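You operate a simulated robot arm through the tools that you are given. There is no shell and no other tool. Be economical: measure what you need, move in short steps, check, and stop when the job is done.

The job below is to be done with a simulated robot arm. You get a single attempt, and the scene is never put back.

Task
Take the grey felt panel on the craft table top and put it away on the middle of the cube shelf. Press the zero button two times. Take the grey thread cone and put it on the craft mat. Put the green glue stick on the top of the stamping table away on the upper shelf under the ledge. Take the water bottle and leave it on the pink card pack. Put the blue lint brush on the wooden hoop. Open the accessory drawer. Do these in any order. Set down upright: grey thread cone, green glue stick, water bottle.

It is judged by the outcome, as a careful person would: the job done as asked, and still so three seconds after it is handed in. It fails if anything else is knocked over, pushed out of place, dropped, spilled or broken.

Robot
A 6-joint arm with a two-finger parallel gripper on a trunk, on a base that drives. Base frame: it is fixed to the floor where the robot stands at the start and does not move with it; the origin is under the middle of the robot, x ahead of it, y to its left, z up. Readings come in mm, degrees, newtons and seconds.
With the tool pointing down near the work surface it reaches from about 160 to 480 mm from the robot's upright axis, wherever it stands. Its first joint turns from -166.0 to 166.0 degrees. Places, roughly: accessory drawer [-800, -2300, 1000]; blue lint brush (14x5x4 cm) [-2100, -1900, 300]; craft mat [-2900, -1100, 800]; green glue stick (3x3x8 cm) [-2400, -1200, 800]; grey felt panel (13x9x4 cm) [800, 200, 800]; grey thread cone (5x5x7 cm) [-2000, 800, 800]; middle of the cube shelf [600, -1400, 500]; pink card pack (10x6x2 cm) [-2700, -1200, 800]; upper shelf under the ledge (15x70 cm) [-2160, -2100, 600]; water bottle (4x4x8 cm) [-3100, -1300, 800]; wooden hoop (12x14x2 cm) [-400, -1400, 1100]; zero button [-1800, 500, 800]. Payload 1.57 kg.
The TCP is the grasp point between the finger pads, 30 mm short of the fingertips. In the tool frame z runs along the fingers and y along their closing line. The gripper opens to 110 mm. The fingers are 24 mm wide and 12 mm thick; the gripper's body (48 by 112 mm) begins 78 mm behind the TCP.
Orientation is told as [roll, pitch, yaw] about the base's x, y, z axes, in that order, counted from this pose: with the fingers straight down and closing along the base's y, the tool's x points along the base's -x, its y along +y and its z along -z.

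Tools
- The arm moves only by the tool move_arm. Its argument "motion" is a list of rows, each an object (a shift or turn left out is 0, a gripper value left out holds the last) with "xyz": the shift along the tool's x, y, z in mm, a list of three; "angular": the turn, a rotation vector about the tool's x, y, z in degrees, a list of three. In form: [{"xyz": [dx, dy, dz], "angular": [rx, ry, rz]}, ...]. A call has 1 to 10 rows; each row shifts and turns the commanded pose from where the row before left it, along the tool's axes as they then stand. "hand" is the finger opening in mm, from 0 to 110, set as the call begins (left out, the last holds). Each row takes 0.2 s and may step no farther than 50 mm and 8.6 degrees from the row before; otherwise, or with a gripper value out of range, the whole call is refused. Where a pose cannot be reached the arm comes as near as it can. A force on the tool above 40 N (or 10 N above the force at the start of the call, whichever is more), or a blocked arm, ends the call early, and 0.2 s more pass. The fingers move at their own pace (about 108 mm/s each) and stop on an object; they squeeze with about 36 N. The grip force told is the motor's: it shows also when the fingers shut on nothing. Time passes only in rows, and 0.2 s behind the last, so rows that do not move let the fingers close. It gives the time, the measured TCP pose, the force on the tool (base axes), the opening and the grip force at its end, in the units of the frame above (readings bear some noise), with the torque about the TCP (base axes, N m) and any sound that the robot's microphone picked up.
- Cameras (640 x 400 px; columns grow to the right, rows downward): "scene" is now at [51.3, 123.2, 1674.9]; the picture's right is [-0.25, -0.97, 0.00], its down [-0.78, 0.20, -0.59] and it looks along [0.57, -0.15, -0.81] (base axes); focal length 254 px, centre (320, 200). "wrist" rides on the gripper at [70, 16, -141] in the tool frame; the picture's right is [-0.23, 0.97, 0.00], its down [-0.85, -0.20, -0.48] and it looks along [-0.47, -0.11, 0.88] (tool axes); focal length 222 px, centre (320, 200). There is no depth. A picture from a camera that has moved, and an enlarged one, comes with that camera's place and axes in the base frame and with its lens.
- capture(camera): a new picture of that camera. No time passes.
- slide_trunk(by): slides the trunk up (or, below 0, down) by that many mm; the arm and the scene camera ride with it, the base frame stays. It gives what a move gives, with no picture.
- roll_base(legs): drives the robot by 1 to 6 legs, each [ahead, left, turn to the left] in mm, mm and degrees, along the robot's own axes; the way and the turn of a leg run together, so that a leg with both is an arc; at most 1500 mm and 180 degrees a leg. The arm and the cameras ride along, it lands a little off, and it stops where it bumps. It gives what a move gives.
- pan_tilt(pan, tilt): turns the head with the scene camera to pan (to the left, within 120 degrees either way) and tilt (down, from -29 to 69), counted from straight ahead of the robot. It gives what a move gives.
- inspect(camera, box): a new picture of the part [left, top, right, bottom] of that camera's present view, enlarged. No time passes.
- job_done(): hands the job in; it is judged then, once.

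Work in short steps. Places have to be worked out from the pictures, the camera data and where the tool is seen: move nearer, look again, correct. Check each grasp and each placing, and mend what went wrong. You have 186 turns and 144 pictures in all, those below and enlarged ones among them. Open the gripper and draw the arm clear of the work before you hand the job in, unless the task says otherwise.

The tools are called after "Call:" as a command line: name --argument value ..., lists and objects as JSON in quotes. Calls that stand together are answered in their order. move_arm: Moves the arm, as the interface text tells. Its arguments: {"type":"object","properties":{"motion":{"type":"array","items":{"type":"object","properties":{"xyz":{"type":"array","items":{"type":"number"}},"angular":{"type":"array","items":{"type":"number"}}}}},"hand":{"type":"number"}},"required":["motion"]} The other tools are called the same way: slide_trunk (by) slides the trunk up or down; roll_base (legs) drives the base; pan_tilt (pan, tilt) turns the head that bears the scene camera; capture (camera) takes a picture; inspect (camera, box) takes an enlarged picture of a part of a camera's view; job_done () hands the job in.

At the start:

```text
time: 0.0
ee_pos: [474.1, -68.8, 1056.8]
tcp_rot: [0.1, 0.0, 0.0]
contact_force: [0.8, -0.6, -0.5]
moment: [0.01, -0.01, -0.01]
gripper_width: 110.1
gripper_force: 0.1
trunk travel left (down, up): [-275.0, 315.0]
robot x, y, heading: [0.5, 1.3, 0.1]
head pan, tilt: [-14.5, 53.8]
```

scene: 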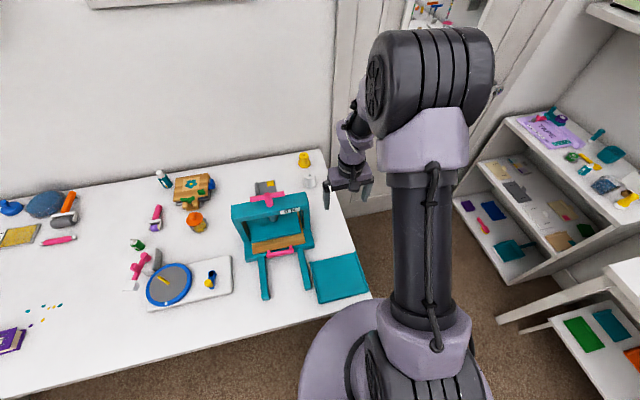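
wrist: 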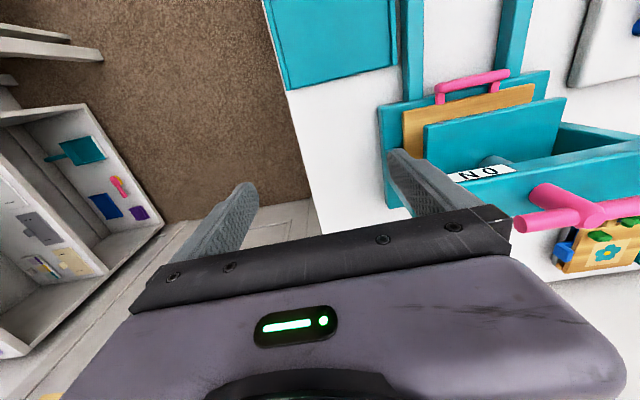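

I'll start by zooming in on where the felt panel should be.

Call:
inspect --camera "scene" --box '[100, 130, 380, 310]'

Call:
inspect --camera "scene" --box '[440, 80, 640, 380]'

```text
2.22 times, centred on (240, 220) of scene
camera zoom: at [51.3, 123.2, 1674.9], right [-0.25, -0.97, 0.0], down [-0.78, 0.2, -0.59], along [0.57, -0.15, -0.81], focal length 563 px, centre (498, 156)
```

zoom: 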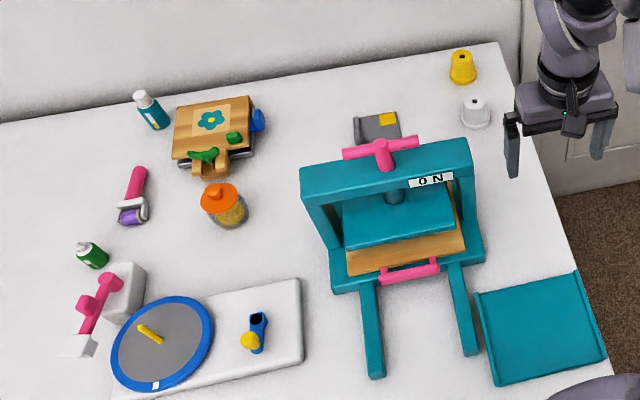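

```text
1.33 times, centred on (540, 230) of scene
camera zoom: at [51.3, 123.2, 1674.9], right [-0.25, -0.97, 0.0], down [-0.78, 0.2, -0.59], along [0.57, -0.15, -0.81], focal length 338 px, centre (27, 160)
```

zoom: 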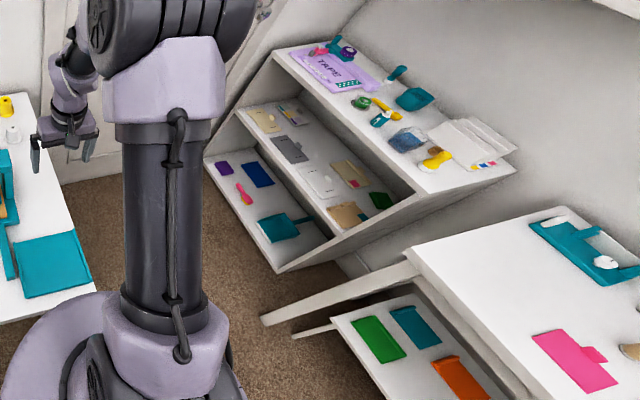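

The felt panel (grey with a yellow patch) lies behind the teal press. I'll look around to map the rest of the room and see my own base.

Call:
pan_tilt --pan 0 --tilt 69

Call:
capture --camera "scene"

Call:
pan_tilt --pan -90 --tilt 35

Call:
capture --camera "scene"

Call:
pan_tilt --pan 110 --tilt 25

Call:
capture --camera "scene"

```text
time: 0.8
ee_pos: [475.2, -69.3, 1058.0]
tcp_rot: [0.1, 0.0, 0.0]
contact_force: [0.1, -0.9, -0.1]
moment: [0.0, -0.01, 0.0]
gripper_width: 110.0
gripper_force: 0.1
trunk travel left (down, up): [-275.0, 315.0]
robot x, y, heading: [-0.6, -1.3, 0.2]
head pan, tilt: [0.0, 68.8]
```

```text
139 pictures are left
camera scene: at [36.2, 141.5, 1657.9], right [0.0, -1.0, 0.0], down [-0.93, 0.0, -0.36], along [0.36, 0.0, -0.93], focal length 254 px, centre (320, 200)
```

scene: 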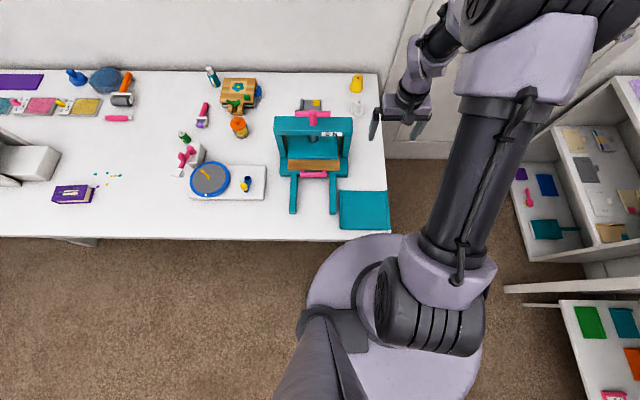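

```text
time: 2.4
ee_pos: [474.4, -69.5, 1057.0]
tcp_rot: [0.1, 0.0, 0.0]
contact_force: [0.0, 1.1, -0.9]
moment: [0.01, 0.01, 0.01]
gripper_width: 110.2
gripper_force: 0.1
trunk travel left (down, up): [-275.0, 315.0]
robot x, y, heading: [-2.5, -1.6, 0.1]
head pan, tilt: [-90.0, 35.0]
```

```text
138 pictures are left
camera scene: at [-19.7, 53.4, 1701.5], right [-1.0, 0.0, 0.0], down [0.0, 0.57, -0.82], along [0.0, -0.82, -0.57], focal length 254 px, centre (320, 200)
```

scene: 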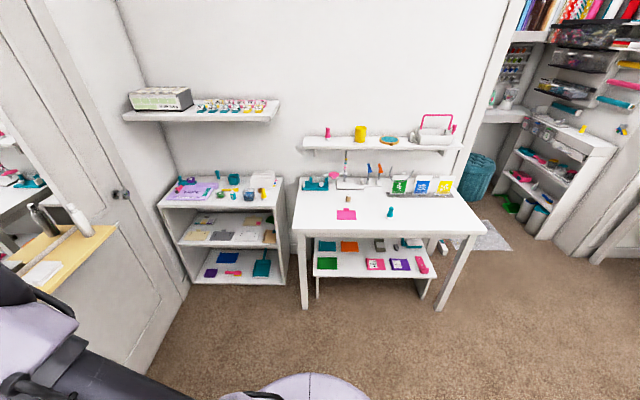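

```text
time: 5.3
ee_pos: [474.4, -69.2, 1057.3]
tcp_rot: [0.1, 0.0, 0.1]
contact_force: [-0.8, -0.3, 0.6]
moment: [0.0, 0.0, 0.03]
gripper_width: 110.2
gripper_force: 0.1
trunk travel left (down, up): [-275.0, 315.0]
robot x, y, heading: [-0.7, -0.1, -0.1]
head pan, tilt: [110.0, 25.0]
```

```text
137 pictures are left
camera scene: at [-51.2, 228.1, 1717.3], right [0.94, 0.34, 0.0], down [0.14, -0.4, -0.91], along [-0.31, 0.85, -0.42], focal length 254 px, centre (320, 200)
```

scene: 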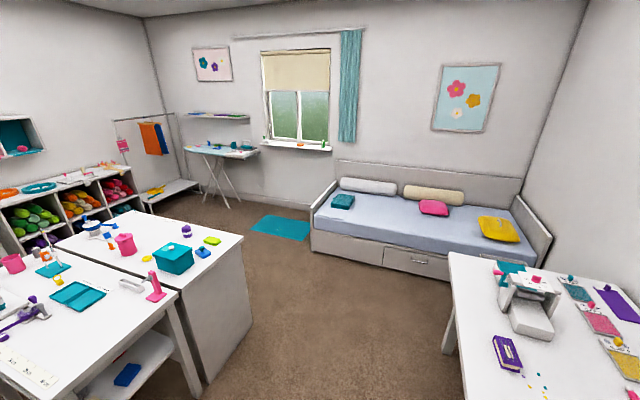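

The panel sits deep on the table, so I'll reach it from the table's right end. I'll raise the trunk, side-step right, turn left to face +y, and drive along the end of the table in checked steps.

Call:
slide_trunk --by 200

Call:
roll_base --legs '[[0, -360, 0], [0, 0, 90], [0, -500, 0]]'

Call:
pan_tilt --pan -20 --tilt 60

Call:
capture --camera "scene"

Call:
capture --camera "wrist"

```text
time: 7.5
ee_pos: [474.3, -68.8, 1258.0]
tcp_rot: [0.1, 0.0, 0.1]
contact_force: [0.2, -0.5, -0.2]
moment: [0.0, -0.01, -0.01]
gripper_width: 110.2
gripper_force: 0.0
trunk travel left (down, up): [-475.0, 115.0]
robot x, y, heading: [-2.7, 1.1, 0.1]
head pan, tilt: [110.0, 25.0]
```

```text
time: 16.2
ee_pos: [569.5, 105.4, 1257.0]
tcp_rot: [0.2, 0.0, 89.6]
contact_force: [0.2, 0.2, -0.9]
moment: [0.01, 0.01, 0.04]
gripper_width: 110.0
gripper_force: 0.1
trunk travel left (down, up): [-475.0, 115.0]
robot x, y, heading: [498.3, -369.2, 89.6]
head pan, tilt: [110.0, 25.0]
```

```text
time: 18.4
ee_pos: [568.8, 103.8, 1257.2]
tcp_rot: [0.0, 0.0, 89.6]
contact_force: [0.3, -0.3, -0.6]
moment: [0.01, 0.02, -0.05]
gripper_width: 110.1
gripper_force: 0.1
trunk travel left (down, up): [-475.0, 115.0]
robot x, y, heading: [497.1, -369.0, 89.5]
head pan, tilt: [-20.0, 60.0]
```

```text
136 pictures are left
camera scene: at [380.4, -324.7, 1867.2], right [0.94, -0.35, 0.0], down [-0.3, -0.81, -0.5], along [0.17, 0.47, -0.87], focal length 254 px, centre (320, 200)
```

scene: 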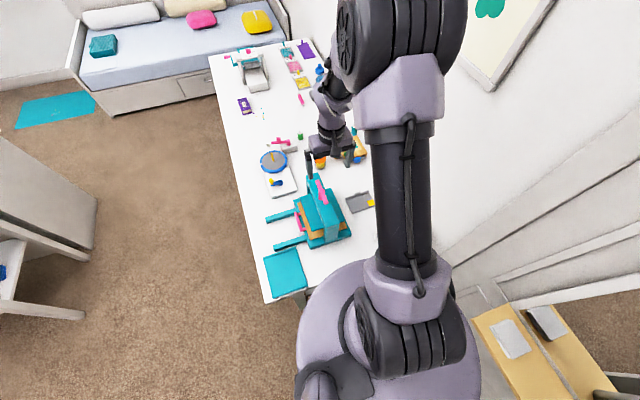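

```text
135 pictures are left
camera wrist: at [554.6, 34.6, 1397.9], right [-0.97, 0.23, 0.0], down [0.21, 0.85, 0.48], along [0.11, 0.47, -0.88], focal length 222 px, centre (320, 200)
```

wrist: 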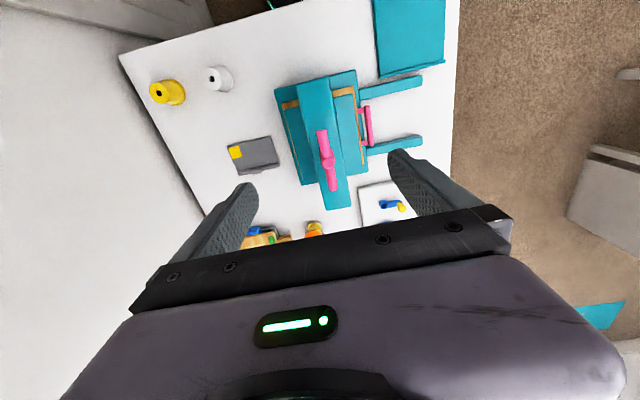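

There is a small wooden shelf by the wall on my right; I'll look at it and gauge the clearance before going further.

Call:
pan_tilt --pan -100 --tilt 50

Call:
capture --camera "scene"

Call:
pan_tilt --pan -50 --tilt 55

Call:
capture --camera "scene"

```text
time: 19.9
ee_pos: [570.0, 104.5, 1257.3]
tcp_rot: [0.1, 0.0, 89.6]
contact_force: [0.1, -0.5, 0.6]
moment: [-0.03, 0.01, 0.01]
gripper_width: 109.8
gripper_force: 0.0
trunk travel left (down, up): [-475.0, 115.0]
robot x, y, heading: [496.3, -366.5, 89.6]
head pan, tilt: [-100.0, 50.0]
```

```text
134 pictures are left
camera scene: at [432.8, -401.1, 1879.8], right [-0.18, -0.98, 0.0], down [-0.75, 0.14, -0.64], along [0.63, -0.12, -0.77], focal length 254 px, centre (320, 200)
```

scene: 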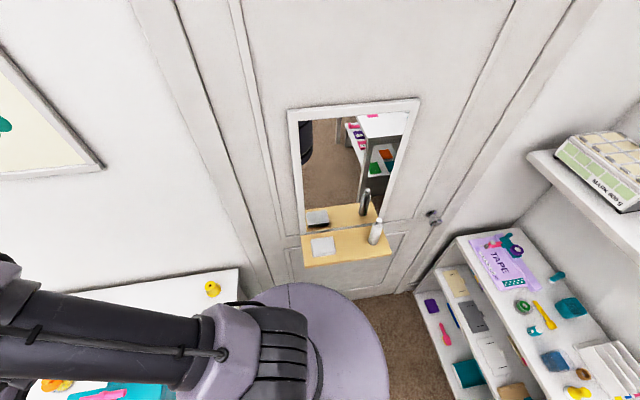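

```text
time: 21.1
ee_pos: [571.3, 104.6, 1256.7]
tcp_rot: [0.1, 0.0, 89.6]
contact_force: [0.3, 0.2, -0.8]
moment: [-0.01, 0.03, 0.02]
gripper_width: 109.9
gripper_force: 0.1
trunk travel left (down, up): [-475.0, 115.0]
robot x, y, heading: [495.6, -368.3, 89.6]
head pan, tilt: [-50.0, 55.0]
```

```text
133 pictures are left
camera scene: at [412.8, -341.3, 1873.3], right [0.64, -0.77, 0.0], down [-0.63, -0.52, -0.57], along [0.44, 0.36, -0.82], focal length 254 px, centre (320, 200)
```

scene: 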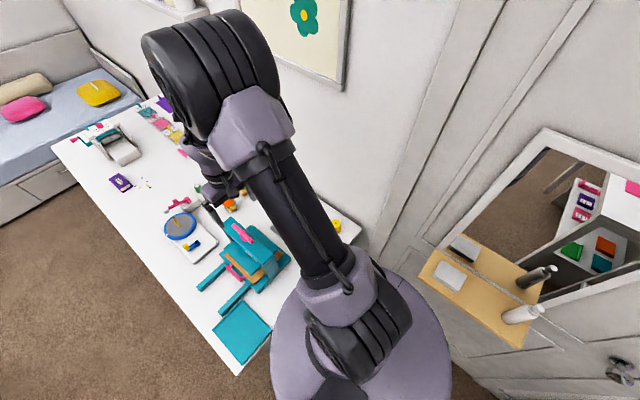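

I'll use the mirror to see my own base footprint, since clearances matter throughout: raise the trunk, back up to stand opposite the mirror, and look.

Call:
slide_trunk --by 115

Call:
roll_base --legs '[[-230, 0, 0]]'

Call:
pan_tilt --pan -95 --tilt 55

Call:
inspect --camera "scene" --box '[160, 0, 480, 200]'

```text
time: 22.5
ee_pos: [569.0, 104.2, 1371.5]
tcp_rot: [0.1, -0.1, 89.6]
contact_force: [-0.5, 0.0, 0.6]
moment: [0.02, -0.03, -0.02]
gripper_width: 109.8
gripper_force: 0.0
trunk travel left (down, up): [-590.0, 0.0]
robot x, y, heading: [496.4, -369.1, 89.3]
head pan, tilt: [-50.0, 55.0]
```

```text
time: 24.3
ee_pos: [569.2, -129.0, 1372.7]
tcp_rot: [0.1, -0.1, 89.4]
contact_force: [-0.4, -0.2, 1.0]
moment: [0.01, 0.04, -0.01]
gripper_width: 110.0
gripper_force: 0.1
trunk travel left (down, up): [-590.0, 0.0]
robot x, y, heading: [496.5, -599.8, 89.5]
head pan, tilt: [-50.0, 55.0]
```

```text
time: 25.4
ee_pos: [568.4, -129.9, 1372.0]
tcp_rot: [0.1, -0.1, 89.5]
contact_force: [0.1, -0.4, -0.8]
moment: [0.01, 0.01, 0.01]
gripper_width: 109.9
gripper_force: 0.1
trunk travel left (down, up): [-590.0, 0.0]
robot x, y, heading: [493.0, -601.3, 89.2]
head pan, tilt: [-95.0, 55.0]
```

```text
2.00 times, centred on (320, 100) of scene
camera zoom: at [426.6, -627.2, 1988.3], right [-0.1, -1.0, 0.0], down [-0.82, 0.08, -0.57], along [0.57, -0.06, -0.82], focal length 507 px, centre (320, 400)
```

zoom: 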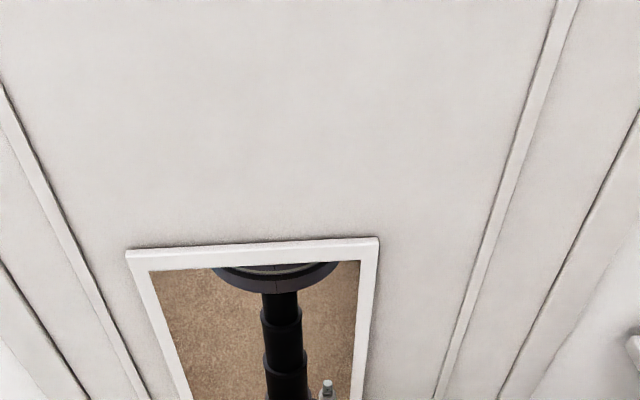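

The mirror shows a slim telescoping column; I'll look lower for the base.

Call:
inspect --camera "scene" --box '[200, 100, 440, 250]'

```text
2.67 times, centred on (320, 175) of scene
camera zoom: at [426.6, -627.2, 1988.3], right [-0.1, -1.0, 0.0], down [-0.82, 0.08, -0.57], along [0.57, -0.06, -0.82], focal length 676 px, centre (320, 267)
```

zoom: 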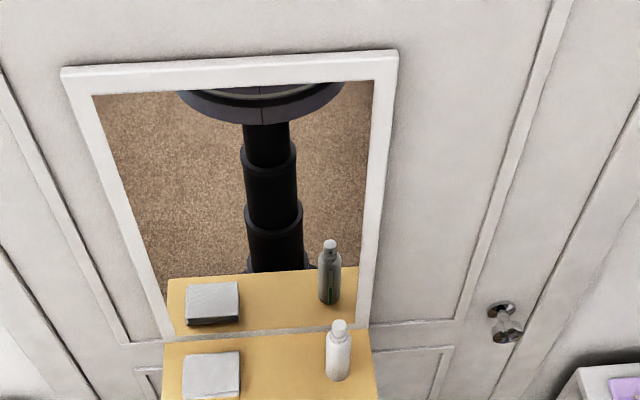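

The column is slim; I want to see the base disc on the floor too. I'll turn my left (camera) side to the mirror and look steeply down into it.

Call:
roll_base --legs '[[0, 0, 179], [0, 70, 0]]'

Call:
pan_tilt --pan 90 --tilt 60

Call:
capture --camera "scene"

```text
time: 33.9
ee_pos: [516.0, -1076.7, 1372.5]
tcp_rot: [0.0, 0.1, -87.6]
contact_force: [-0.6, 0.4, 0.0]
moment: [0.04, 0.03, -0.01]
gripper_width: 110.2
gripper_force: 0.1
trunk travel left (down, up): [-590.0, 0.0]
robot x, y, heading: [564.0, -601.8, -87.3]
head pan, tilt: [-95.0, 55.0]
```

```text
time: 36.6
ee_pos: [515.7, -1076.5, 1372.3]
tcp_rot: [0.1, 0.0, -87.5]
contact_force: [-0.5, -0.3, -0.6]
moment: [-0.02, -0.01, 0.01]
gripper_width: 109.8
gripper_force: 0.0
trunk travel left (down, up): [-590.0, 0.0]
robot x, y, heading: [560.5, -597.2, -87.4]
head pan, tilt: [90.0, 60.0]
```

```text
130 pictures are left
camera scene: at [769.3, -569.5, 1982.2], right [0.04, -1.0, 0.0], down [-0.87, -0.04, -0.5], along [0.5, 0.02, -0.87], focal length 254 px, centre (320, 200)
```

scene: 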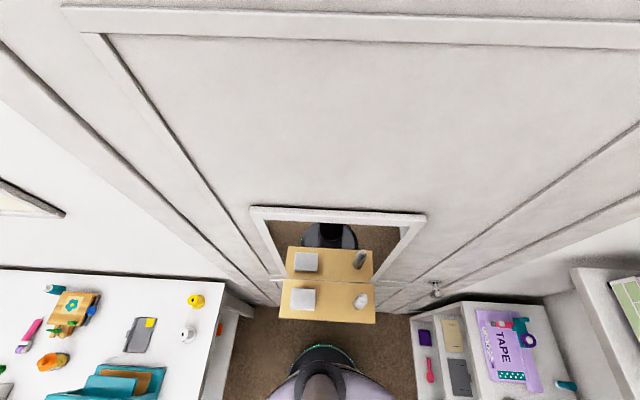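

Base radius ≈ 210 mm and low. Now I'll zoom at the right end of the craft table to see legs and the panel.

Call:
inspect --camera "scene" --box '[40, 250, 280, 400]'

Call:
inspect --camera "scene" --box '[400, 250, 640, 400]'

```text
2.67 times, centred on (160, 325) of scene
camera zoom: at [769.3, -569.5, 1982.2], right [0.04, -1.0, 0.0], down [-0.87, -0.04, -0.5], along [0.5, 0.02, -0.87], focal length 676 px, centre (747, -133)
```

zoom: 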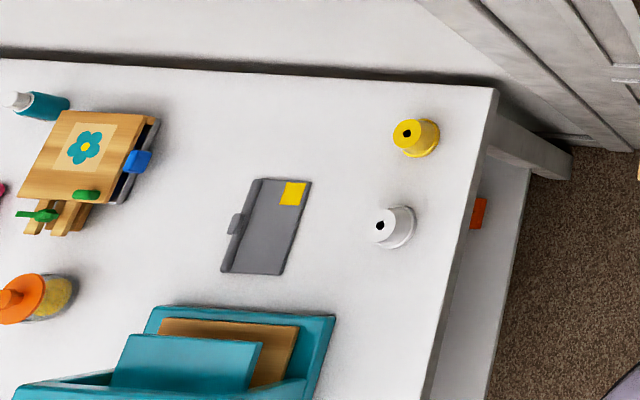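

```text
2.67 times, centred on (520, 325) of scene
camera zoom: at [769.3, -569.5, 1982.2], right [0.04, -1.0, 0.0], down [-0.87, -0.04, -0.5], along [0.5, 0.02, -0.87], focal length 676 px, centre (-213, -133)
```

zoom: 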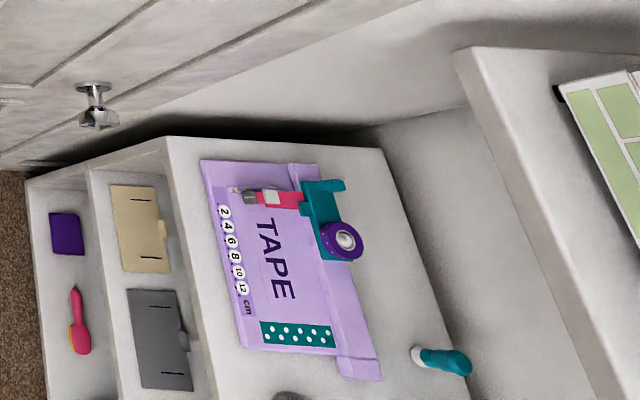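

I'll drive round to face +y at the table's right end, about (720, -260), with the trunk still high, then view the panel with the wrist camera.

Call:
roll_base --legs '[[0, 0, -177], [0, -155, 0], [330, 0, 0]]'

Call:
capture --camera "wrist"

```text
time: 47.1
ee_pos: [772.4, 191.2, 1372.8]
tcp_rot: [0.1, 0.0, 91.1]
contact_force: [0.4, 0.0, 0.3]
moment: [0.03, 0.01, -0.03]
gripper_width: 110.0
gripper_force: 0.0
trunk travel left (down, up): [-590.0, 0.0]
robot x, y, heading: [713.9, -288.1, 91.0]
head pan, tilt: [90.0, 60.0]
```

```text
127 pictures are left
camera wrist: at [759.0, 121.7, 1512.9], right [-0.98, 0.21, 0.0], down [0.18, 0.86, 0.48], along [0.1, 0.47, -0.88], focal length 222 px, centre (320, 200)
```

wrist: 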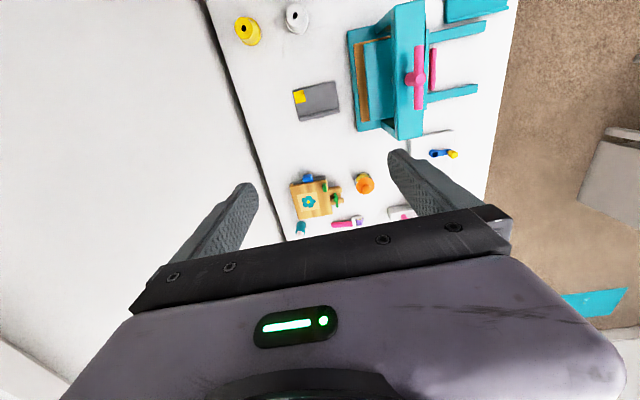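

Panel centre is about (772, 178). I'll lower the trunk for a closer look.

Call:
slide_trunk --by -350

Call:
capture --camera "wrist"

Call:
pan_tilt --pan 0 --tilt 50

Call:
capture --camera "scene"

```text
time: 50.5
ee_pos: [773.1, 192.6, 1021.4]
tcp_rot: [0.1, -0.1, 91.1]
contact_force: [0.5, -1.3, -0.6]
moment: [0.0, 0.0, 0.02]
gripper_width: 110.0
gripper_force: 0.0
trunk travel left (down, up): [-240.0, 350.0]
robot x, y, heading: [714.2, -282.7, 91.0]
head pan, tilt: [90.0, 60.0]
```

```text
126 pictures are left
camera wrist: at [758.8, 121.9, 1163.0], right [-0.98, 0.21, 0.0], down [0.18, 0.86, 0.48], along [0.1, 0.47, -0.88], focal length 222 px, centre (320, 200)
```

wrist: 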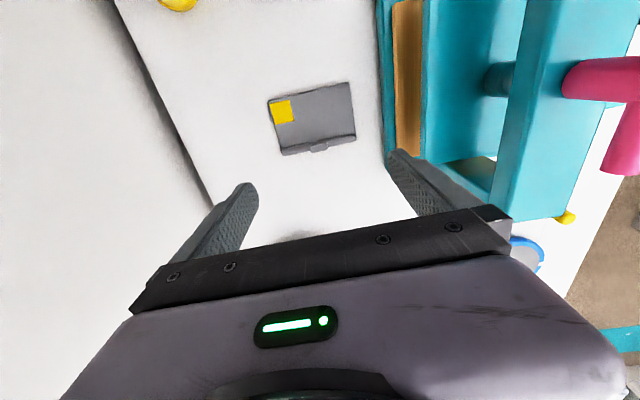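

```text
time: 52.2
ee_pos: [772.6, 191.8, 1022.5]
tcp_rot: [0.2, -0.1, 91.1]
contact_force: [-0.6, -0.2, 0.4]
moment: [-0.03, 0.03, 0.02]
gripper_width: 109.7
gripper_force: 0.0
trunk travel left (down, up): [-240.0, 350.0]
robot x, y, heading: [710.8, -284.9, 91.1]
head pan, tilt: [0.0, 50.0]
```

```text
125 pictures are left
camera scene: at [571.1, -228.0, 1644.8], right [1.0, 0.02, 0.0], down [0.01, -0.77, -0.64], along [-0.01, 0.64, -0.77], focal length 254 px, centre (320, 200)
```

scene: 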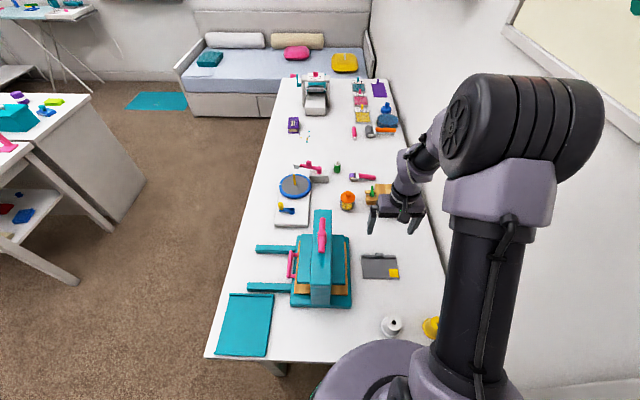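

Enlarging the panel for its shape and tab.

Call:
inspect --camera "wrist" --box '[250, 70, 378, 166]'

Call:
inspect --camera "scene" --box '[330, 235, 426, 295]'

```text
4.17 times, centred on (314, 118) of wrist
camera zoom: at [758.8, 121.9, 1162.9], right [-0.98, 0.21, 0.0], down [0.18, 0.86, 0.48], along [0.1, 0.47, -0.88], focal length 926 px, centre (345, 542)
```

zoom: 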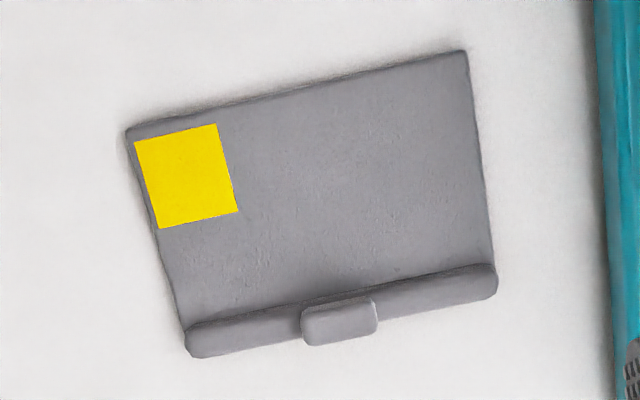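

```text
6.67 times, centred on (378, 265) of scene
camera zoom: at [571.1, -228.0, 1644.8], right [1.0, 0.02, 0.0], down [0.01, -0.77, -0.64], along [-0.01, 0.64, -0.77], focal length 1690 px, centre (-67, -233)
```

zoom: 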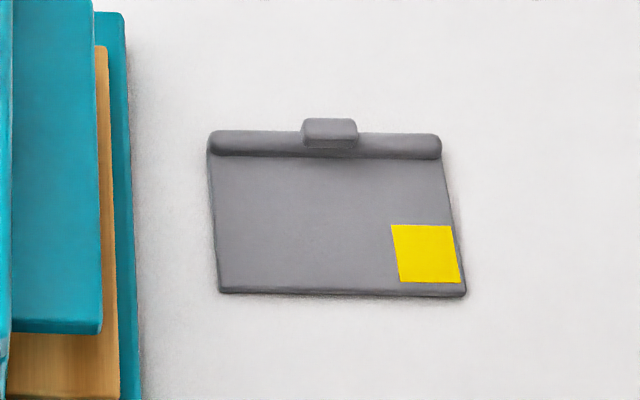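

The panel has a spine and a raised handle block at its +y edge. Before choosing how to grip it, I'll look at the cube shelf's openings.

Call:
slide_trunk --by 150

Call:
roll_base --legs '[[-250, 0, 0], [0, 120, 0], [0, 0, 178]]'

Call:
pan_tilt --pan 0 --tilt 40

Call:
capture --camera "scene"

Call:
capture --camera "wrist"

```text
time: 54.0
ee_pos: [772.5, 191.6, 1173.0]
tcp_rot: [0.0, 0.0, 91.2]
contact_force: [-0.2, -0.3, 0.0]
moment: [0.01, 0.0, 0.02]
gripper_width: 110.2
gripper_force: 0.2
trunk travel left (down, up): [-390.0, 200.0]
robot x, y, heading: [710.8, -288.8, 91.3]
head pan, tilt: [0.0, 50.0]
```

```text
time: 56.1
ee_pos: [732.7, -47.2, 1169.5]
tcp_rot: [-1.0, 0.4, 91.4]
contact_force: [-0.1, 0.2, 0.7]
moment: [0.01, 0.0, -0.01]
gripper_width: 109.9
gripper_force: 0.0
trunk travel left (down, up): [-390.0, 200.0]
robot x, y, heading: [697.8, -530.6, 91.6]
head pan, tilt: [0.0, 50.0]
stopped in leg 2: the robot was blocked; the commanded pose is now the measured one
```

```text
time: 56.8
ee_pos: [733.0, -46.5, 1168.4]
tcp_rot: [-1.4, 0.6, 91.5]
contact_force: [-0.4, -0.6, -0.9]
moment: [0.0, -0.01, 0.01]
gripper_width: 110.2
gripper_force: 0.1
trunk travel left (down, up): [-390.0, 200.0]
robot x, y, heading: [696.5, -537.7, 91.6]
head pan, tilt: [0.0, 40.0]
```

```text
122 pictures are left
camera scene: at [517.8, -452.2, 1804.3], right [1.0, 0.02, 0.02], down [0.03, -0.65, -0.76], along [0.0, 0.76, -0.65], focal length 254 px, centre (320, 200)
```

scene: 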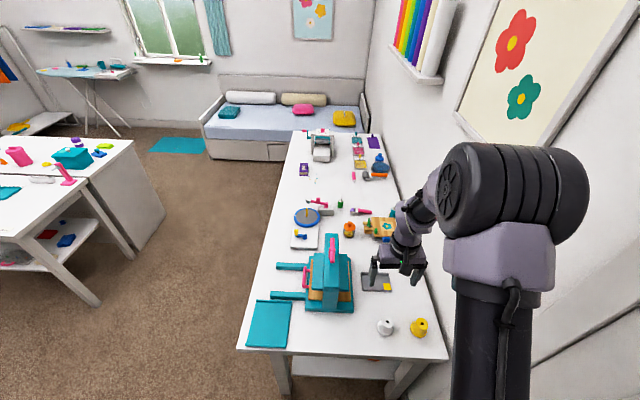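

```text
121 pictures are left
camera wrist: at [715.9, -114.9, 1309.2], right [-0.98, 0.2, -0.02], down [0.17, 0.86, 0.47], along [0.12, 0.46, -0.88], focal length 222 px, centre (320, 200)
```

wrist: 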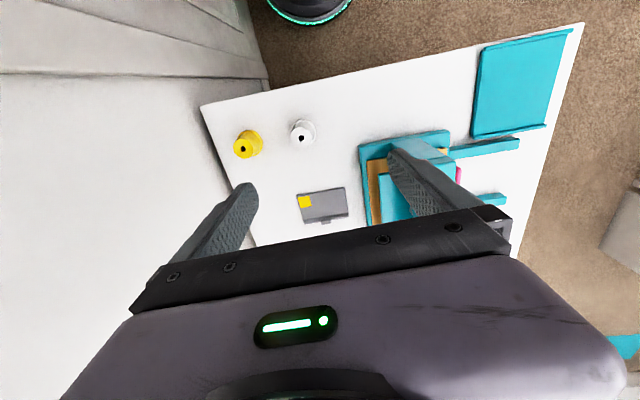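

The base is blocked going left and is leaning about 1°. I'll look at the floor around me before moving again.

Call:
pan_tilt --pan 110 --tilt 69

Call:
capture --camera "scene"

Call:
pan_tilt --pan -100 --tilt 65

Call:
capture --camera "scene"

```text
time: 58.7
ee_pos: [732.1, -47.7, 1168.0]
tcp_rot: [-1.3, 0.6, 91.3]
contact_force: [0.1, 0.3, -0.3]
moment: [0.01, 0.02, -0.01]
gripper_width: 109.9
gripper_force: 0.0
trunk travel left (down, up): [-390.0, 200.0]
robot x, y, heading: [701.7, -534.9, 91.4]
head pan, tilt: [110.0, 68.8]
```

```text
120 pictures are left
camera scene: at [468.2, -557.8, 1768.0], right [-0.36, 0.93, -0.02], down [0.88, 0.33, -0.34], along [-0.31, -0.14, -0.94], focal length 254 px, centre (320, 200)
```

scene: 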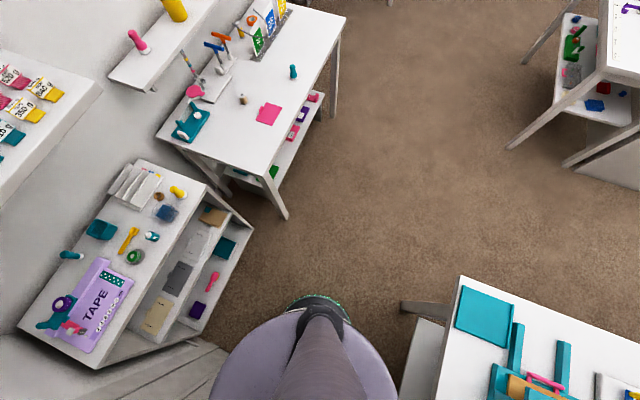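

```text
time: 61.7
ee_pos: [732.0, -47.7, 1168.2]
tcp_rot: [-1.3, 0.7, 91.3]
contact_force: [0.3, -0.1, 0.7]
moment: [-0.03, 0.01, -0.03]
gripper_width: 110.0
gripper_force: 0.1
trunk travel left (down, up): [-390.0, 200.0]
robot x, y, heading: [698.7, -533.5, 91.4]
head pan, tilt: [-100.0, 65.0]
```

```text
119 pictures are left
camera scene: at [580.2, -547.1, 1774.4], right [-0.15, -0.99, 0.01], down [-0.89, 0.13, -0.45], along [0.44, -0.07, -0.9], focal length 254 px, centre (320, 200)
```

scene: 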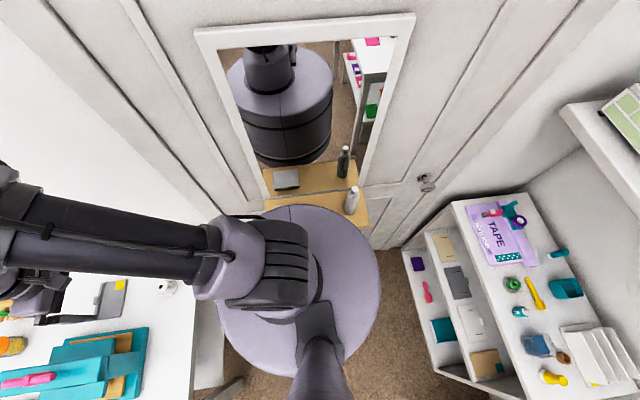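

The mirror shows the carriage below the disc is a tall cylinder, so it has caught on the mirror's shelf. I'll raise the trunk straight up to free it.

Call:
slide_trunk --by 40

Call:
capture --camera "scene"

```text
time: 62.6
ee_pos: [750.9, -58.7, 1212.7]
tcp_rot: [-0.4, 0.0, 91.4]
contact_force: [-2.4, -0.7, -1.0]
moment: [-0.04, -0.22, -0.01]
gripper_width: 109.9
gripper_force: 0.0
trunk travel left (down, up): [-430.0, 160.0]
robot x, y, heading: [698.7, -536.5, 91.5]
head pan, tilt: [-100.0, 65.0]
```

```text
118 pictures are left
camera scene: at [609.6, -564.1, 1816.6], right [-0.15, -0.99, 0.0], down [-0.89, 0.14, -0.43], along [0.43, -0.07, -0.9], focal length 254 px, centre (320, 200)
```

scene: 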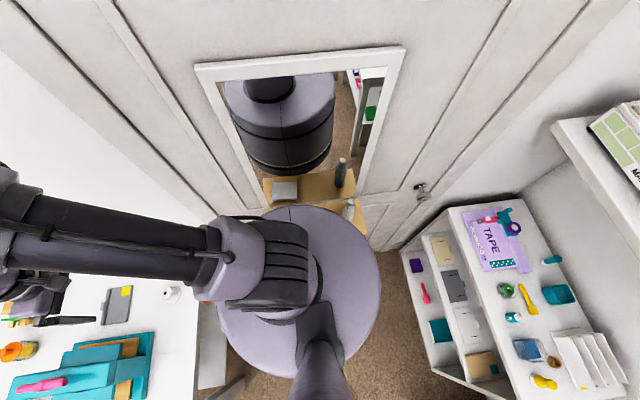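

The lean is nearly gone and the box and bottle still stand; I'll raise the rest of the way, then step away from the mirror.

Call:
slide_trunk --by 155

Call:
roll_base --legs '[[0, 100, 0]]'

Call:
capture --camera "scene"

```text
time: 64.3
ee_pos: [759.1, -58.6, 1365.9]
tcp_rot: [0.2, 0.0, 91.3]
contact_force: [0.1, -0.9, 0.2]
moment: [0.0, 0.01, -0.01]
gripper_width: 110.0
gripper_force: 0.0
trunk travel left (down, up): [-585.0, 5.0]
robot x, y, heading: [698.5, -533.0, 91.2]
head pan, tilt: [-100.0, 65.0]
```

```text
time: 65.5
ee_pos: [660.1, -60.7, 1367.4]
tcp_rot: [0.1, 0.1, 91.2]
contact_force: [-0.4, -0.5, 0.5]
moment: [-0.02, 0.03, -0.02]
gripper_width: 110.1
gripper_force: 0.1
trunk travel left (down, up): [-585.0, 5.0]
robot x, y, heading: [603.1, -535.1, 91.0]
head pan, tilt: [-100.0, 65.0]
```

```text
117 pictures are left
camera scene: at [521.0, -567.1, 1971.7], right [-0.15, -0.99, 0.0], down [-0.9, 0.14, -0.42], along [0.42, -0.07, -0.91], focal length 254 px, centre (320, 200)
```

scene: 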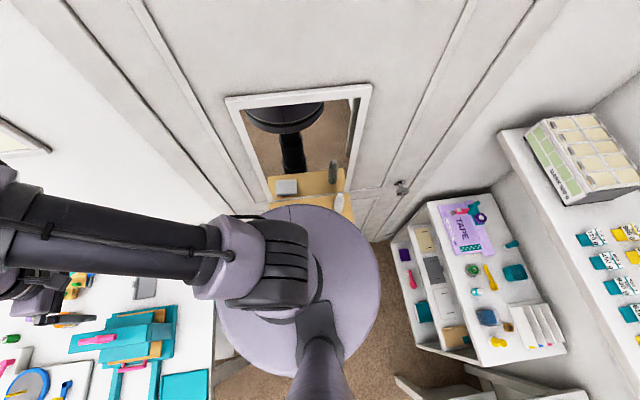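

The shelf items look intact and I'm clear. Now I'll turn to face the cube shelf.

Call:
roll_base --legs '[[0, 0, 178]]'

Call:
pan_tilt --pan 0 --tilt 50

Call:
capture --camera "scene"

Call:
capture --camera "wrist"

```text
time: 73.0
ee_pos: [499.4, -1005.5, 1366.4]
tcp_rot: [0.1, 0.0, -93.9]
contact_force: [0.2, -0.5, 0.8]
moment: [0.01, 0.0, 0.0]
gripper_width: 109.9
gripper_force: 0.0
trunk travel left (down, up): [-585.0, 5.0]
robot x, y, heading: [601.0, -534.8, -93.7]
head pan, tilt: [-100.0, 65.0]
```

```text
time: 74.8
ee_pos: [498.3, -1005.1, 1366.8]
tcp_rot: [0.0, 0.0, -93.9]
contact_force: [-0.4, 0.4, 0.8]
moment: [0.01, -0.01, 0.01]
gripper_width: 110.1
gripper_force: 0.1
trunk travel left (down, up): [-585.0, 5.0]
robot x, y, heading: [601.3, -536.9, -93.9]
head pan, tilt: [0.0, 50.0]
```

```text
116 pictures are left
camera scene: at [736.2, -601.4, 1989.8], right [-1.0, 0.07, 0.0], down [0.05, 0.76, -0.64], along [-0.04, -0.64, -0.77], focal length 254 px, centre (320, 200)
```

scene: 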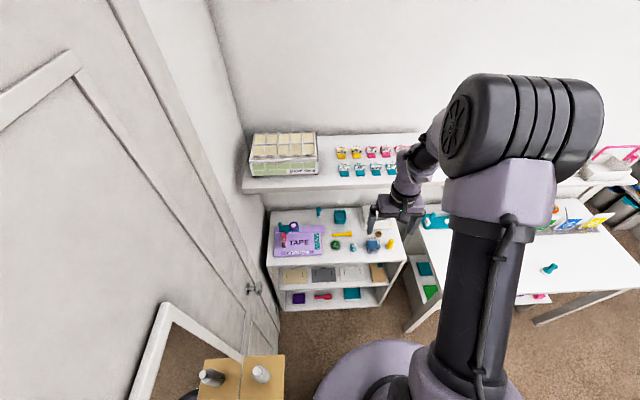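

```text
115 pictures are left
camera wrist: at [520.7, -936.2, 1507.9], right [0.96, -0.29, 0.0], down [-0.26, -0.84, 0.48], along [-0.14, -0.46, -0.88], focal length 222 px, centre (320, 200)
```

wrist: 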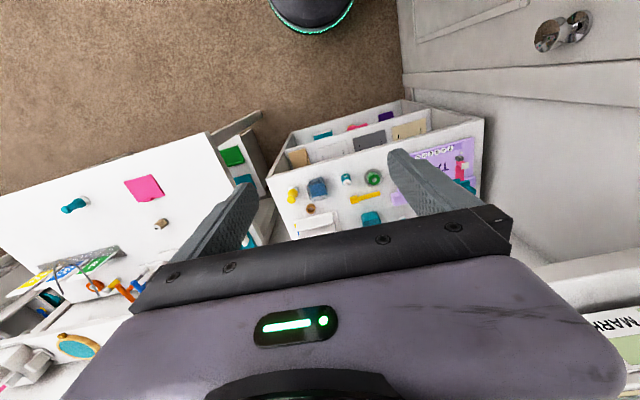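

Openings are about 310 mm high (middle board z≈450, top ≈780, front y≈-1190). I'll zoom to find free space on the middle board.

Call:
inspect --camera "scene" --box '[255, 200, 415, 310]'

Call:
inspect --camera "wrist" --box '[250, 80, 500, 240]'

```text
3.64 times, centred on (335, 255) of scene
camera zoom: at [736.2, -601.4, 1989.8], right [-1.0, 0.07, 0.0], down [0.05, 0.76, -0.64], along [-0.04, -0.64, -0.77], focal length 922 px, centre (266, 0)
```

zoom: 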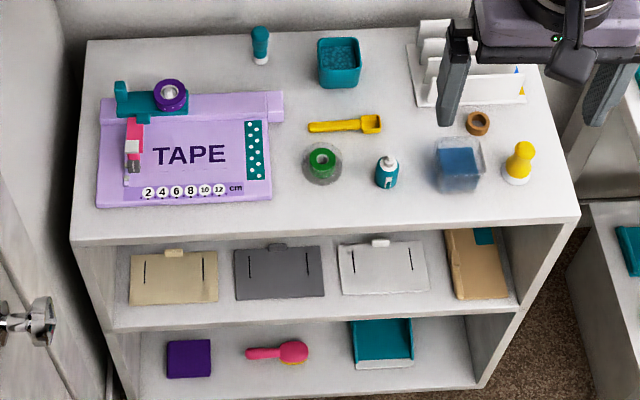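

```text
2.50 times, centred on (375, 160) of wrist
camera zoom: at [520.7, -936.2, 1507.9], right [0.96, -0.29, 0.0], down [-0.26, -0.84, 0.48], along [-0.14, -0.46, -0.88], focal length 555 px, centre (182, 300)
```

zoom: 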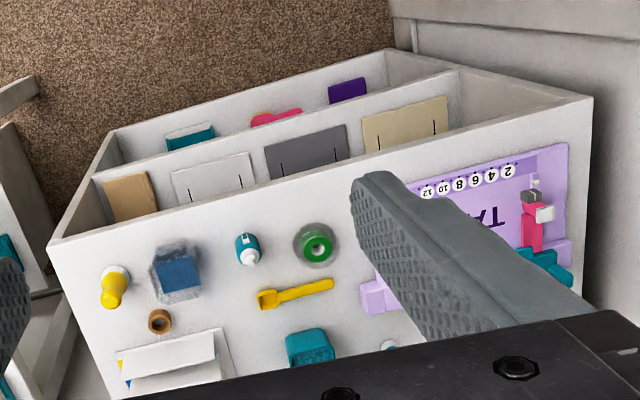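

I need to see how much room is behind those panels. I'll lower the trunk and pitch the gripper forward to look into the middle level with the wrist camera.

Call:
slide_trunk --by -500

Call:
move_arm --motion '[{"angular": [0, -8, 0]}, {"angular": [0, -8, 0]}, {"angular": [0, -8, 0]}, {"angular": [0, -8, 0]}, {"angular": [0, -8, 0]}, {"angular": [0, -5, 0]}]'

Call:
capture --camera "wrist"

Call:
capture --camera "scene"

```text
refused: -500 is not a number from -400 to 400
```

```text
time: 76.2
ee_pos: [500.8, -989.7, 1357.3]
tcp_rot: [0.2, -20.8, -93.9]
contact_force: [0.1, -0.1, 0.4]
moment: [0.03, 0.04, 0.0]
gripper_width: 110.0
gripper_force: 0.0
out of reach, approached as far as the arm can: row 3, 4, 5, 6
trunk travel left (down, up): [-585.0, 5.0]
robot x, y, heading: [598.1, -534.8, -93.8]
head pan, tilt: [0.0, 50.0]
```

```text
112 pictures are left
camera wrist: at [525.3, -876.4, 1465.2], right [0.96, -0.28, 0.09], down [-0.25, -0.62, 0.75], along [-0.15, -0.74, -0.66], focal length 222 px, centre (320, 200)
```

wrist: 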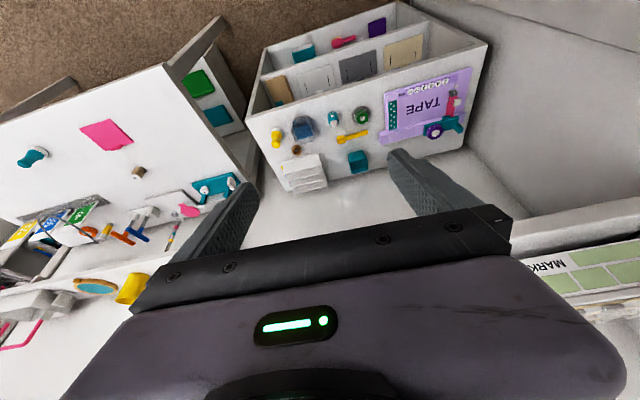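

```text
111 pictures are left
camera scene: at [736.5, -601.4, 1989.8], right [-1.0, 0.07, 0.0], down [0.05, 0.76, -0.64], along [-0.04, -0.64, -0.77], focal length 254 px, centre (320, 200)
```

scene: 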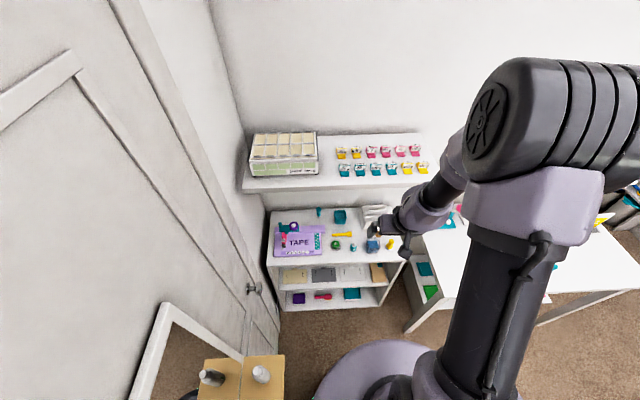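

Too far out for that pitch. Lower the trunk first, then pull the arm in and pitch.

Call:
slide_trunk --by -400

Call:
move_arm --motion '[{"xyz": [40, 0, -20]}, {"xyz": [40, 0, -20]}, {"xyz": [40, 0, -20]}, {"xyz": [40, 0, -20]}]'

```text
time: 80.0
ee_pos: [500.6, -990.9, 958.6]
tcp_rot: [0.4, -20.8, -94.0]
contact_force: [0.0, 0.3, -0.2]
moment: [-0.01, 0.0, -0.03]
gripper_width: 109.9
gripper_force: 0.0
trunk travel left (down, up): [-185.0, 405.0]
robot x, y, heading: [596.9, -535.1, -94.1]
head pan, tilt: [0.0, 50.0]
```

```text
time: 81.0
ee_pos: [494.8, -891.4, 977.3]
tcp_rot: [0.5, -20.6, -94.0]
contact_force: [0.1, 0.1, -0.8]
moment: [0.03, -0.01, 0.0]
gripper_width: 110.0
gripper_force: 0.0
out of reach, approached as far as the arm can: row 3, 4
trunk travel left (down, up): [-185.0, 405.0]
robot x, y, heading: [599.5, -537.8, -93.8]
head pan, tilt: [0.0, 50.0]
```

Reach is limited here, probably by the wrist bend. I'll try raising the TCP relative to the shoulder, then pitch further.

Call:
move_arm --motion '[{"xyz": [-18, 0, -46]}, {"xyz": [-18, 0, -46]}, {"xyz": [-18, 0, -46]}, {"angular": [0, -8, 0]}, {"angular": [0, -8, 0]}, {"angular": [0, -8, 0]}]'

Call:
capture --camera "scene"

```text
time: 82.4
ee_pos: [483.9, -931.6, 1128.8]
tcp_rot: [1.4, -41.3, -94.4]
contact_force: [-0.9, -0.1, 0.6]
moment: [-0.01, 0.0, 0.0]
gripper_width: 109.8
gripper_force: 0.0
out of reach, approached as far as the arm can: row 1, 5, 6
trunk travel left (down, up): [-185.0, 405.0]
robot x, y, heading: [601.1, -536.8, -93.8]
head pan, tilt: [0.0, 50.0]
```

```text
110 pictures are left
camera scene: at [719.1, -600.0, 1591.8], right [-0.96, 0.28, 0.0], down [0.21, 0.72, -0.66], along [-0.19, -0.64, -0.75], focal length 254 px, centre (320, 200)
```

scene: 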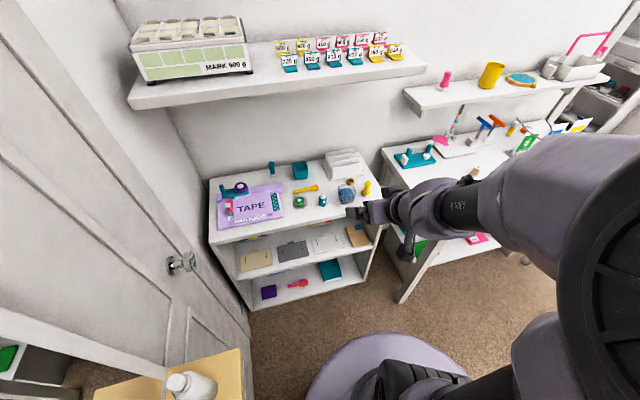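

The elbow has now folded back and the forearm is level; pitch is 41°. I'll test how low this pitched pose can go, moving straight down.

Call:
move_arm --motion '[{"xyz": [32, 0, 37]}, {"xyz": [32, 0, 37]}, {"xyz": [32, 0, 37]}, {"xyz": [32, 0, 37]}, {"xyz": [32, 0, 37]}, {"xyz": [32, 0, 37]}]'

Call:
capture --camera "scene"

```text
time: 83.8
ee_pos: [451.3, -968.7, 1005.1]
tcp_rot: [2.5, -40.3, -94.7]
contact_force: [-0.8, -0.8, -0.1]
moment: [0.02, -0.05, 0.05]
gripper_width: 110.2
gripper_force: 0.0
out of reach, approached as far as the arm can: row 1, 2, 3, 4, 5, 6
trunk travel left (down, up): [-185.0, 405.0]
robot x, y, heading: [601.4, -538.2, -93.9]
head pan, tilt: [0.0, 50.0]
```

```text
109 pictures are left
camera scene: at [734.0, -604.9, 1589.7], right [-1.0, 0.07, 0.0], down [0.05, 0.77, -0.64], along [-0.04, -0.64, -0.77], focal length 254 px, centre (320, 200)
```

scene: 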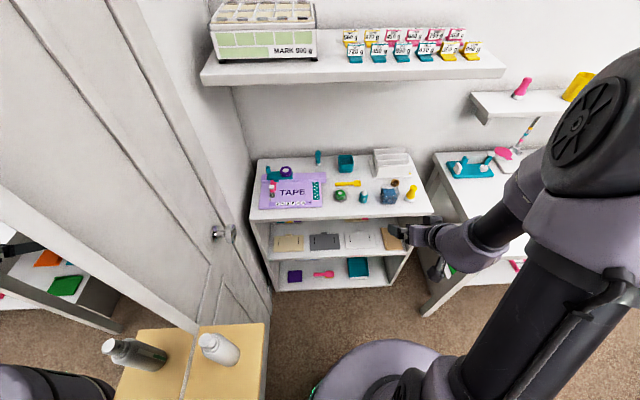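

Let me see what the wrist camera shows of the middle level from here.

Call:
capture --camera "wrist"

Call:
inspect --camera "scene" --box '[240, 140, 450, 300]'

```text
108 pictures are left
camera wrist: at [473.1, -825.5, 1067.0], right [0.96, -0.23, 0.18], down [-0.25, -0.33, 0.91], along [-0.15, -0.92, -0.37], focal length 222 px, centre (320, 200)
```

wrist: 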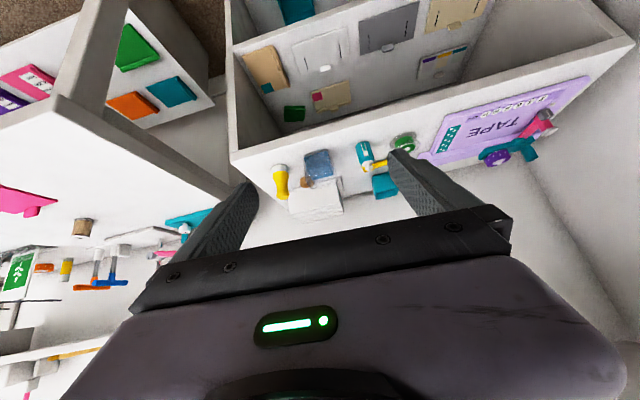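

```text
2.50 times, centred on (345, 220) of scene
camera zoom: at [734.0, -604.9, 1589.7], right [-1.0, 0.07, 0.0], down [0.05, 0.77, -0.64], along [-0.04, -0.64, -0.77], focal length 634 px, centre (258, 150)
```

zoom: 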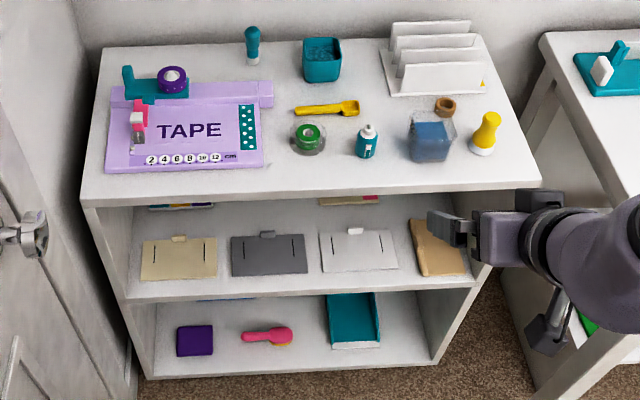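

The back-middle of the middle board (behind the grey panel, x≈600–780, y≈-1350…-1500) is free. I'll test in free air here how the arm reaches low with a pitch: trunk to its lowest, tool vertical, then down.

Call:
slide_trunk --by -183

Call:
move_arm --motion '[{"angular": [0, 8, 0]}, {"angular": [0, 8, 0]}, {"angular": [0, 8, 0]}, {"angular": [0, 8, 0]}, {"angular": [0, 8, 0]}]'

Call:
move_arm --motion '[{"xyz": [0, 0, 48]}, {"xyz": [0, 0, 48]}, {"xyz": [0, 0, 48]}, {"xyz": [0, 0, 48]}, {"xyz": [0, 0, 48]}, {"xyz": [0, 0, 48]}]'

Call:
move_arm --motion '[{"angular": [0, -8, 0]}, {"angular": [0, -8, 0]}, {"angular": [0, -8, 0]}, {"angular": [0, -8, 0]}, {"angular": [0, -8, 0]}]'

```text
time: 85.9
ee_pos: [450.6, -966.2, 823.2]
tcp_rot: [2.4, -40.4, -94.7]
contact_force: [-0.7, -0.4, 0.9]
moment: [0.01, 0.0, -0.02]
gripper_width: 109.9
gripper_force: 0.0
trunk travel left (down, up): [-2.0, 588.0]
robot x, y, heading: [598.6, -535.0, -94.0]
head pan, tilt: [0.0, 50.0]
```

```text
time: 87.1
ee_pos: [460.7, -970.0, 823.3]
tcp_rot: [3.6, -6.8, -92.7]
contact_force: [0.4, -0.2, -0.4]
moment: [0.01, 0.01, 0.0]
gripper_width: 110.1
gripper_force: 0.0
out of reach, approached as far as the arm can: row 3
trunk travel left (down, up): [-2.0, 588.0]
robot x, y, heading: [598.4, -535.4, -93.9]
head pan, tilt: [0.0, 50.0]
```

```text
time: 88.5
ee_pos: [479.9, -1003.1, 537.9]
tcp_rot: [3.7, -6.9, -92.7]
contact_force: [0.5, -1.3, 0.2]
moment: [0.0, -0.02, 0.04]
gripper_width: 110.2
gripper_force: 0.1
trunk travel left (down, up): [-2.0, 588.0]
robot x, y, heading: [601.2, -539.1, -94.1]
head pan, tilt: [0.0, 50.0]
```

```text
time: 89.7
ee_pos: [482.2, -1039.2, 543.0]
tcp_rot: [11.5, -31.2, -97.3]
contact_force: [0.7, -0.4, 0.6]
moment: [0.0, 0.04, -0.01]
gripper_width: 110.0
gripper_force: 0.0
out of reach, approached as far as the arm can: row 1, 2, 3, 5
trunk travel left (down, up): [-2.0, 588.0]
robot x, y, heading: [596.7, -537.3, -93.8]
head pan, tilt: [0.0, 50.0]
```

It goes low and is pitching past 31°. The trouble looks like a wrist singularity; I'll continue pitching through it.

Call:
move_arm --motion '[{"angular": [0, -8, 0]}, {"angular": [0, -8, 0]}, {"angular": [0, -8, 0]}]'

Call:
capture --camera "scene"

```text
time: 90.5
ee_pos: [405.5, -1173.2, 550.4]
tcp_rot: [16.8, -55.1, -104.9]
contact_force: [0.5, 0.7, 0.3]
moment: [0.05, -0.03, 0.0]
gripper_width: 110.2
gripper_force: 0.1
out of reach, approached as far as the arm can: row 1, 2, 3
trunk travel left (down, up): [-2.0, 588.0]
robot x, y, heading: [597.5, -536.4, -94.1]
head pan, tilt: [0.0, 50.0]
```

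```text
106 pictures are left
camera scene: at [736.3, -601.2, 1406.8], right [-1.0, 0.07, 0.0], down [0.05, 0.76, -0.64], along [-0.04, -0.64, -0.77], focal length 254 px, centre (320, 200)
```

scene: 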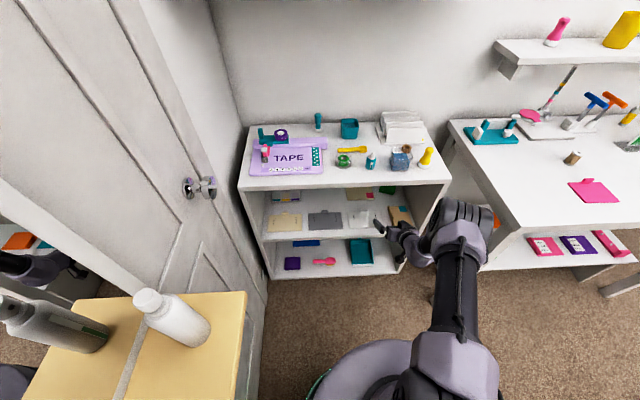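

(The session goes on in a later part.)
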